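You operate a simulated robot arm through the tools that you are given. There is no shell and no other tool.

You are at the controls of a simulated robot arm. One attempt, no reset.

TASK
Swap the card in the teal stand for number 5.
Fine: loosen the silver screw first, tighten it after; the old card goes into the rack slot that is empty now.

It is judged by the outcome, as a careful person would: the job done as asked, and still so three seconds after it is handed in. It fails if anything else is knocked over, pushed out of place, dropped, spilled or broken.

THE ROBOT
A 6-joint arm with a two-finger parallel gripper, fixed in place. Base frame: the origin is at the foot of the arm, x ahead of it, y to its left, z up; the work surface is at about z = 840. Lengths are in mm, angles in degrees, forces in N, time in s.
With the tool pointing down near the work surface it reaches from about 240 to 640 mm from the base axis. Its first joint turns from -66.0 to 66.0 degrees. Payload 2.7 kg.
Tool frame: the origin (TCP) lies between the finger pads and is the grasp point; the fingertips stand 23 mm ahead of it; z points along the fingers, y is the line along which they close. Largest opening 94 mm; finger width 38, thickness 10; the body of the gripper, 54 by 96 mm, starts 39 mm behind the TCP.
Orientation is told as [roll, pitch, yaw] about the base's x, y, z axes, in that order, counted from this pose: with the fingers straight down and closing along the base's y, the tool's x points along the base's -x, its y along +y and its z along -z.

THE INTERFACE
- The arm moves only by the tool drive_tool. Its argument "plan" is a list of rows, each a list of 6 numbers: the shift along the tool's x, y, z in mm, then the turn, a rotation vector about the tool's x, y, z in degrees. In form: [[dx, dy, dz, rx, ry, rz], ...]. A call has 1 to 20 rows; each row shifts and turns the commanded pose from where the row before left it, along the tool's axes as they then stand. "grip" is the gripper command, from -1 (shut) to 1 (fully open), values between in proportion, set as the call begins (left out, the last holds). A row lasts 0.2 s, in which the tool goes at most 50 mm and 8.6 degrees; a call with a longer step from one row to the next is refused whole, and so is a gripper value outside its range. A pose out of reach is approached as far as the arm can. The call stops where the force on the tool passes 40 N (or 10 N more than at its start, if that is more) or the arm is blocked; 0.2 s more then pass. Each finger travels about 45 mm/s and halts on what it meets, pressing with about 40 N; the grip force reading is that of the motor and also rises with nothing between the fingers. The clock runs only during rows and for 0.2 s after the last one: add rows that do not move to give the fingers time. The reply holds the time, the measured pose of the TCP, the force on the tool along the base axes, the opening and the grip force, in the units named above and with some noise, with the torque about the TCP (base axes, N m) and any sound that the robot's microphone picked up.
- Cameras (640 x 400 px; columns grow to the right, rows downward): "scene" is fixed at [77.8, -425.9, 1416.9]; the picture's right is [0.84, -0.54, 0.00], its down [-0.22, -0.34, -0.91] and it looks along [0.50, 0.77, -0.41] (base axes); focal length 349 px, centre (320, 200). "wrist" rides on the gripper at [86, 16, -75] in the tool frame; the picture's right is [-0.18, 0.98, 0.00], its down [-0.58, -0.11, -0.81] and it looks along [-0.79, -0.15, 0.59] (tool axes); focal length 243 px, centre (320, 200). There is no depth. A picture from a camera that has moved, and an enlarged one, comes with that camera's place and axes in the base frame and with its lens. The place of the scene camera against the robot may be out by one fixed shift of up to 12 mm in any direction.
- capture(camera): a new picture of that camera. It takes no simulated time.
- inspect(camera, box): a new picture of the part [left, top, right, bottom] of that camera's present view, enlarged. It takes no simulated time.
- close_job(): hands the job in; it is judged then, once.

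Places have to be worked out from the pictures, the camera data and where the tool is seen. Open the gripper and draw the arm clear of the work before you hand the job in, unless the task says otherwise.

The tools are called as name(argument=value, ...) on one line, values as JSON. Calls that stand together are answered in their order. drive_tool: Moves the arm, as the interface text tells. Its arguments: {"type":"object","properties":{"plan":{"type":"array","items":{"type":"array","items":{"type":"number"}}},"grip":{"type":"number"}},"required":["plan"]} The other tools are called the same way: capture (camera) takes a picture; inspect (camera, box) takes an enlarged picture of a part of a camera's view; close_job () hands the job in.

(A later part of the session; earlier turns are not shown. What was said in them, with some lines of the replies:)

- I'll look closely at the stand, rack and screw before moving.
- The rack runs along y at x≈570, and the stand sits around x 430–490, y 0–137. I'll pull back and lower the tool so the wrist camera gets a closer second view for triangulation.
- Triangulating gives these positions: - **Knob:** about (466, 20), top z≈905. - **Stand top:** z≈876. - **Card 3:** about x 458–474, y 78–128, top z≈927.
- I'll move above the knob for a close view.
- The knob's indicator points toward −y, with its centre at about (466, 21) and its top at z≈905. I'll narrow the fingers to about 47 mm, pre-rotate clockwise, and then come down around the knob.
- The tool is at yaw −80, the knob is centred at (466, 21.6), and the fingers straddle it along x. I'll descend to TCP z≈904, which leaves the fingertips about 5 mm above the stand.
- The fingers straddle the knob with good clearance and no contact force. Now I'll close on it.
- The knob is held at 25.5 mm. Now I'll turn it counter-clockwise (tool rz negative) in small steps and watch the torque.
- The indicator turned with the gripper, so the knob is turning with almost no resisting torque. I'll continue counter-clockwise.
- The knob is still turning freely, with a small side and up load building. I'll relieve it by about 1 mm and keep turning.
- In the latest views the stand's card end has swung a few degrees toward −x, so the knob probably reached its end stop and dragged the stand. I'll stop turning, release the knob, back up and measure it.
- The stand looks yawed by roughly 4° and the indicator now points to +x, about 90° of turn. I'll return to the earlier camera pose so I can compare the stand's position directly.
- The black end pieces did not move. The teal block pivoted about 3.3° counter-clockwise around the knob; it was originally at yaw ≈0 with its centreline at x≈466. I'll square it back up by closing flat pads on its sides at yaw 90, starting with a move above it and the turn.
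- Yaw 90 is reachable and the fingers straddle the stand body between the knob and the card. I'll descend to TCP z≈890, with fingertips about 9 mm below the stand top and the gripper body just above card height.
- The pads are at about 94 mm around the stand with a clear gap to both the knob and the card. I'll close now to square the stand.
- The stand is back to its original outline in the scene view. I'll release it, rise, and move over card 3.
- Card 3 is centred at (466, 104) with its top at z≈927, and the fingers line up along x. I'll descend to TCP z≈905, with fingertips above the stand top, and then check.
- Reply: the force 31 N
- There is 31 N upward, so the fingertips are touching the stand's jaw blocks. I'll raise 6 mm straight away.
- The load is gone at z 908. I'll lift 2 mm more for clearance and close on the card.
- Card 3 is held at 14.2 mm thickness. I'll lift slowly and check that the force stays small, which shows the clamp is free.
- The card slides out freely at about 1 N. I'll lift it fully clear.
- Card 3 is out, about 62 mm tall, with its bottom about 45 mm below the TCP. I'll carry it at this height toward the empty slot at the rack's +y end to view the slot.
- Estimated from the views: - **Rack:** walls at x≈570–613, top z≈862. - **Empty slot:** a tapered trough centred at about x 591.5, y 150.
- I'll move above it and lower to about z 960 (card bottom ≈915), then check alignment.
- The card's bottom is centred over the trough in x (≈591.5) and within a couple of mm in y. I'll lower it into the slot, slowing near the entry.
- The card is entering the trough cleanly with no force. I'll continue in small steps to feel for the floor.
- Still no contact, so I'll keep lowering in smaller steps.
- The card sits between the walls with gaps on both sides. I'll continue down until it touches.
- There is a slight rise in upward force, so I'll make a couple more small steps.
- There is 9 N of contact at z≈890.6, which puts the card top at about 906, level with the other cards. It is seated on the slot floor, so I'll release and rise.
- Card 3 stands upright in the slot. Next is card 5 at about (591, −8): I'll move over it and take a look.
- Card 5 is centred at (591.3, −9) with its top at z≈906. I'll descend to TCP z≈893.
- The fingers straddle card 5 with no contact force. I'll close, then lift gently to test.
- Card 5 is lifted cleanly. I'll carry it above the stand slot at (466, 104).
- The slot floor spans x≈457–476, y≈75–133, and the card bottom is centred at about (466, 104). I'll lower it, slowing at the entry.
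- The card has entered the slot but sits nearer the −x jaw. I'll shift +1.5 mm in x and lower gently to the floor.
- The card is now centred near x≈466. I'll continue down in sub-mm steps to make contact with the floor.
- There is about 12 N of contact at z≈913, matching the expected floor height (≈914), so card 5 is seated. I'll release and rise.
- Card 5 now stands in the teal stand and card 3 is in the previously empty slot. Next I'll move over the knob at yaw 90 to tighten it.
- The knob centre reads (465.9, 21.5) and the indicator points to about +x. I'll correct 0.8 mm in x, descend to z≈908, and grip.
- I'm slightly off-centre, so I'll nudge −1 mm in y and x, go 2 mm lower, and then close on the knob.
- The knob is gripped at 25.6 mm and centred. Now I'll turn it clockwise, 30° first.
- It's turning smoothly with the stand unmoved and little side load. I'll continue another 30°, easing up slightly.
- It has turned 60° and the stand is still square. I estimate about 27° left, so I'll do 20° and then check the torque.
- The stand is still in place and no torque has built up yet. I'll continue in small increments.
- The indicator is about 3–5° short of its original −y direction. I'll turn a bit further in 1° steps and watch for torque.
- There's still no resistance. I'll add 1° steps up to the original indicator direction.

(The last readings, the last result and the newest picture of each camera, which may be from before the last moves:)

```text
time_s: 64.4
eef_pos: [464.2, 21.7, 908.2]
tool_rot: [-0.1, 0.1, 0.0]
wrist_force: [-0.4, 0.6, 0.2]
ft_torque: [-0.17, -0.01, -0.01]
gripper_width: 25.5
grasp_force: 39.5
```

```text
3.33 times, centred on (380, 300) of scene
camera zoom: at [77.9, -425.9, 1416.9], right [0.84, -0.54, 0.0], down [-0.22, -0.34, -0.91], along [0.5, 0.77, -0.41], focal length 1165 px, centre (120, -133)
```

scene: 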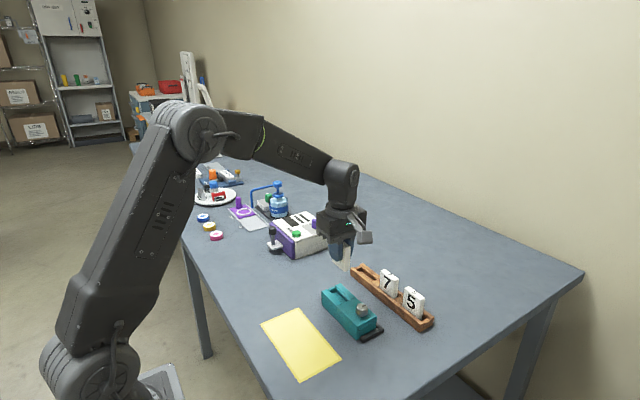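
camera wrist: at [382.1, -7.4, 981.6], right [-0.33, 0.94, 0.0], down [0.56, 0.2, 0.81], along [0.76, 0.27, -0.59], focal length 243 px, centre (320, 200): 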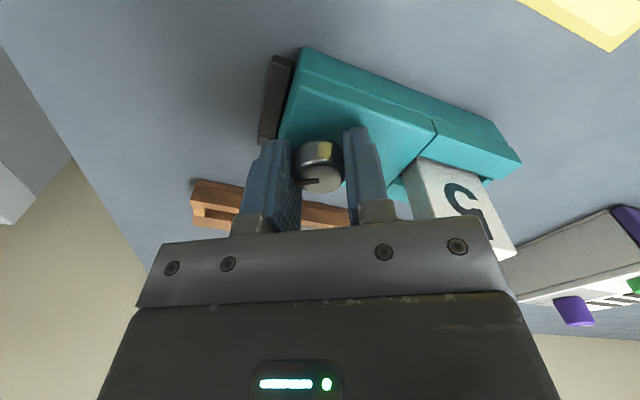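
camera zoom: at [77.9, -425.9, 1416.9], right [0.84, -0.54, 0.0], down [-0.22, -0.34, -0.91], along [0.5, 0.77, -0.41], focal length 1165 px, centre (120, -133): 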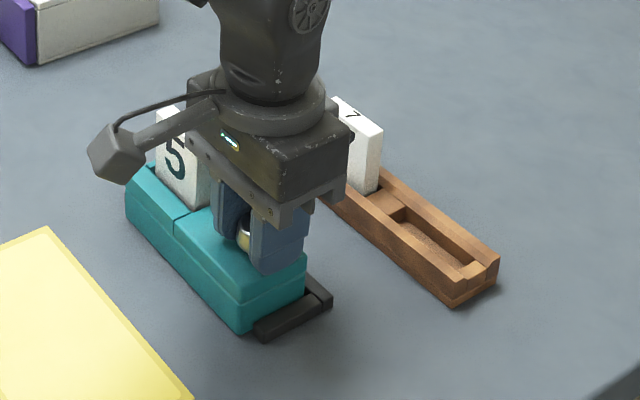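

The readings are at the original angle with only slight drift. I'll release the knob and back off to compare the stand and indicator against the starting pictures.

drive_tool(plan=[[0, 0, 0, 0, 0, 0], [0, 0, 0, 0, 0, 0], [0, 0, 0, 0, 0, 0], [0, 0, -15, 0, 0, 0], [0, 0, -43, 0, 0, 0], [0, 0, 0, 0, 0, 0]], grip=0)

inspect(camera="wrist", box=[220, 60, 420, 200])

drive_tool(plan=[[33, 8, -28, 0, 0, 0], [33, 8, -28, 0, 0, 0], [33, 8, -28, 0, 0, 0], [33, 8, -28, 0, 0, 0], [33, 6, -25, 0, 0, 0], [0, 0, 0, 0, 0, 0], [0, 0, 0, 0, 0, 0]], grip=1)

inspect(camera="wrist", box=[220, 60, 420, 200])

inspect(camera="scene", box=[300, 240, 460, 360])

```text
time_s: 65.8
eef_pos: [463.9, 24.8, 966.4]
tool_rot: [0.0, -0.1, 0.1]
wrist_force: [0.4, 0.2, -0.2]
ft_torque: [-0.01, 0.0, 0.02]
gripper_width: 47.0
grasp_force: 0.1
```

```text
2.86 times, centred on (320, 130) of wrist
camera zoom: at [378.0, 40.3, 1040.9], right [0.18, 0.98, 0.0], down [0.58, -0.11, 0.81], along [0.79, -0.15, -0.59], focal length 693 px, centre (320, 400)
```

zoom: 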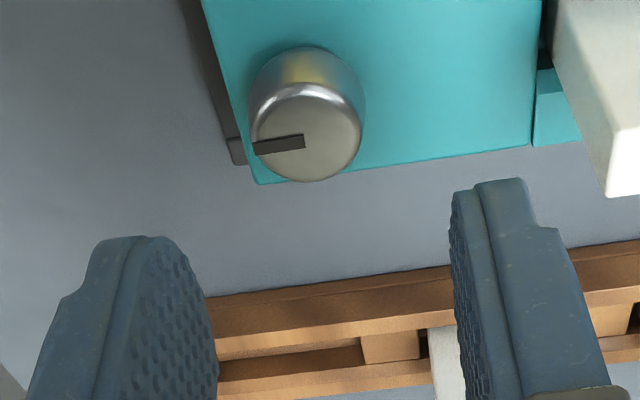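

```text
time_s: 67.4
eef_pos: [299.0, 64.7, 1104.1]
tool_rot: [0.1, 0.0, -0.1]
wrist_force: [-0.3, -0.4, 1.0]
ft_torque: [0.03, -0.01, -0.01]
gripper_width: 94.2
grasp_force: 0.1
```

```text
2.86 times, centred on (320, 130) of wrist
camera zoom: at [214.3, 79.0, 1177.5], right [0.18, 0.98, 0.0], down [0.58, -0.11, 0.81], along [0.79, -0.15, -0.59], focal length 693 px, centre (320, 400)
```

zoom: 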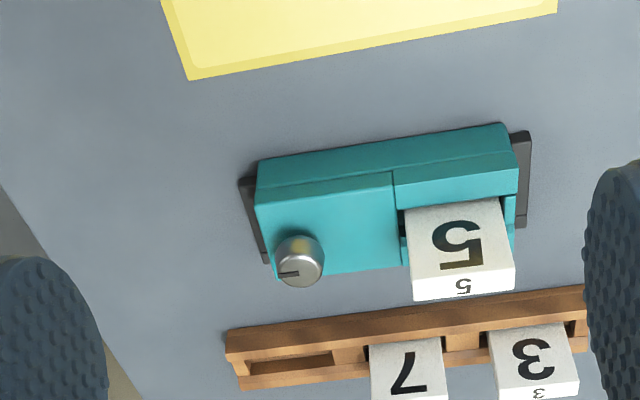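

```text
3.33 times, centred on (380, 300) of scene
camera zoom: at [77.8, -425.9, 1416.9], right [0.84, -0.54, 0.0], down [-0.22, -0.34, -0.91], along [0.5, 0.77, -0.41], focal length 1165 px, centre (120, -133)
```

zoom: 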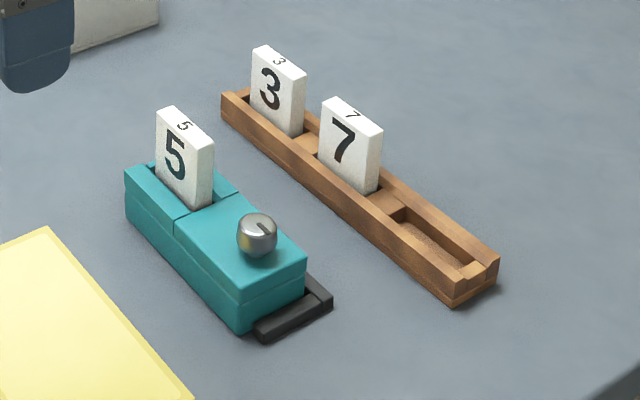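

The indicator points back along −y and everything stands upright, but the knob end of the stand has shifted about 2 mm toward −x. I'll zoom in to measure it.

inspect(camera="scene", box=[325, 275, 389, 345])

inspect(camera="wrist", box=[290, 95, 390, 165])

```text
5.71 times, centred on (357, 310) of scene
camera zoom: at [77.8, -425.9, 1416.9], right [0.84, -0.54, 0.0], down [-0.22, -0.34, -0.91], along [0.5, 0.77, -0.41], focal length 1997 px, centre (109, -429)
```

zoom: 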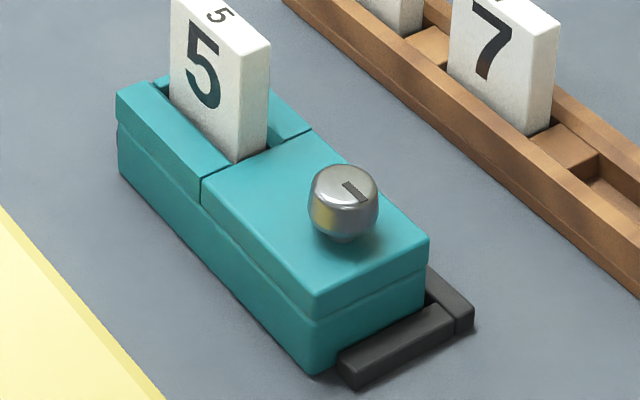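

```text
5.71 times, centred on (340, 130) of wrist
camera zoom: at [214.3, 79.0, 1177.5], right [0.18, 0.98, 0.0], down [0.58, -0.11, 0.81], along [0.79, -0.15, -0.59], focal length 1386 px, centre (206, 600)
```

zoom: 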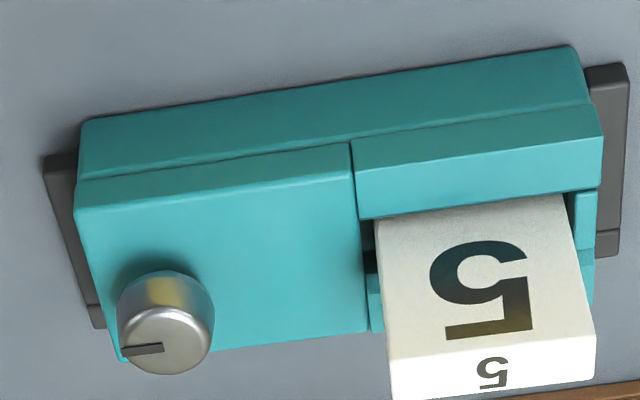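

The stand is within about 1° and 2 mm of its original pose, and the knob turned until it began moving the stand, so it is at its tight stop. I'll take the same overhead view as in the loose state to confirm the jaws now close on the card.

drive_tool(plan=[[-33.3, 7.8, 23, 0, 0, 0], [-33.3, 7.8, 23, 0, 0, 0], [-33.3, 7.8, 23, 0, 0, 0], [-33.3, 7.8, 23, 0, 0, 0], [-33.3, 7.8, 22, 0, 0, 0], [0, 0, 0, 0, 0, -8.2], [0, 0, 0, 0, 0, -8.2], [0, 0, 0, 0, 0, -8.2], [0, 0, 0, 0, 0, -8.2], [0, 0, 0, 0, 0, -8.2], [0, 0, 0, 0, 0, -8.2], [0, 0, 0, 0, 0, -8.2], [0, 0, 0, 0, 0, -8.2], [0, 0, 0, 0, 0, -8.2], [0, 0, 0, 0, 0, -8.2], [0, 0, 0, 0, 0, -8.0], [0, 0, 0, 0, 0, 0]], grip=1)

inspect(camera="wrist", box=[220, 20, 420, 160])

```text
time_s: 71.0
eef_pos: [465.8, 99.3, 988.5]
tool_rot: [0.0, 0.0, 90.1]
wrist_force: [-0.2, 0.7, 0.3]
ft_torque: [0.04, 0.01, -0.02]
gripper_width: 94.0
grasp_force: 0.1
```

```text
2.86 times, centred on (320, 90) of wrist
camera zoom: at [450.5, 11.2, 1063.6], right [-0.98, 0.18, 0.0], down [0.11, 0.58, 0.81], along [0.15, 0.79, -0.59], focal length 693 px, centre (320, 514)
```

zoom: 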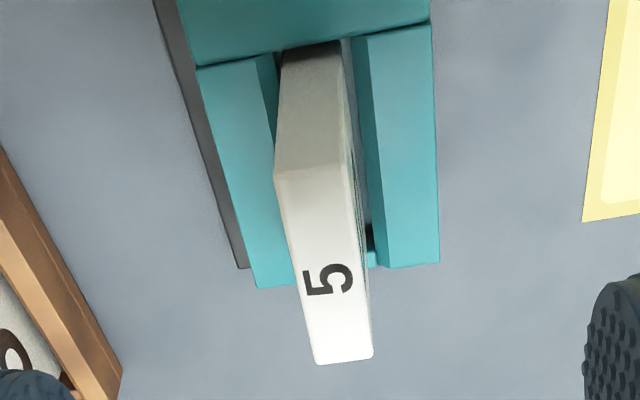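

Card 5 sits upright and centred between the jaws, and the stand is square in its place. I'll raise the open gripper well clear and take a final look.

drive_tool(plan=[[0, 0, -40, 0, 0, 0], [0, 0, -40, 0, 0, 0], [0, 0, -40, 0, 0, 0], [0, 0, -40, 0, 0, 0], [0, 0, -40, 0, 0, 0], [0, 40, 0, 0, 0, 0], [0, 40, 0, 0, 0, 0], [0, 30, 0, 0, 0, 0], [0, 0, 0, 0, 0, 0]], grip=1)

capture(camera="scene")

inspect(camera="scene", box=[300, 240, 460, 360])

```text
time_s: 73.0
eef_pos: [356.5, 98.0, 1185.8]
tool_rot: [-0.1, 0.0, 89.9]
wrist_force: [-0.6, -0.5, -0.6]
ft_torque: [-0.01, 0.02, 0.0]
gripper_width: 93.8
grasp_force: 0.0
```

```text
taken
```

scene: 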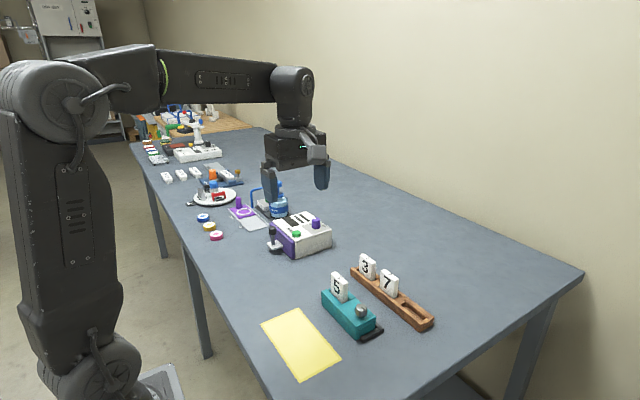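

```text
3.33 times, centred on (380, 300) of scene
camera zoom: at [77.8, -425.9, 1416.9], right [0.84, -0.54, 0.0], down [-0.22, -0.34, -0.91], along [0.5, 0.77, -0.41], focal length 1165 px, centre (120, -133)
```

zoom: 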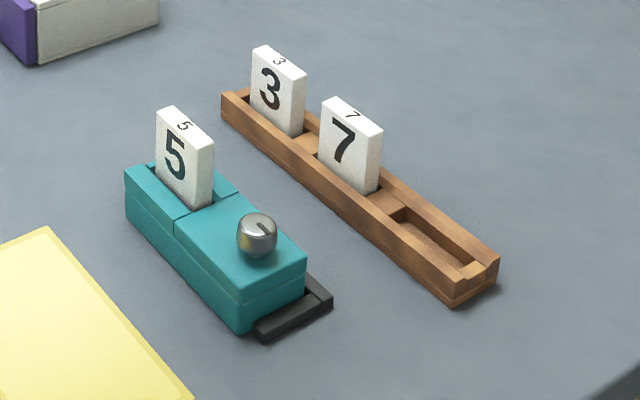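

The final view shows card 5 in the teal stand with the screw back at its tightened position. Card 3 is in the formerly empty slot, card 7 is untouched, and the arm is clear with the gripper open. I'm handing the job in.

close_job()

```text
The job is handed in.
```

Card 5 is now in the teal stand and card 3 is in the rack slot that was empty; the job is handed in. I loosened the silver screw before the swap and tightened it afterwards, so its mark points the way it did at the start.

- **Stand moved slightly:** while loosening, the screw reached its end stop and swung the stand about 3°. I squared it back up before swapping the cards. Tightening then left it about 1° and 2 mm off its original position, and I did not correct that.
- **Tightness:** I judged it from the screw's mark and from the stand starting to turn with the screw at the end. The jaws look the same loose or tight, and I did not pull on the card to test it.

Nothing else was touched. The gripper is open and the arm is clear of the work.
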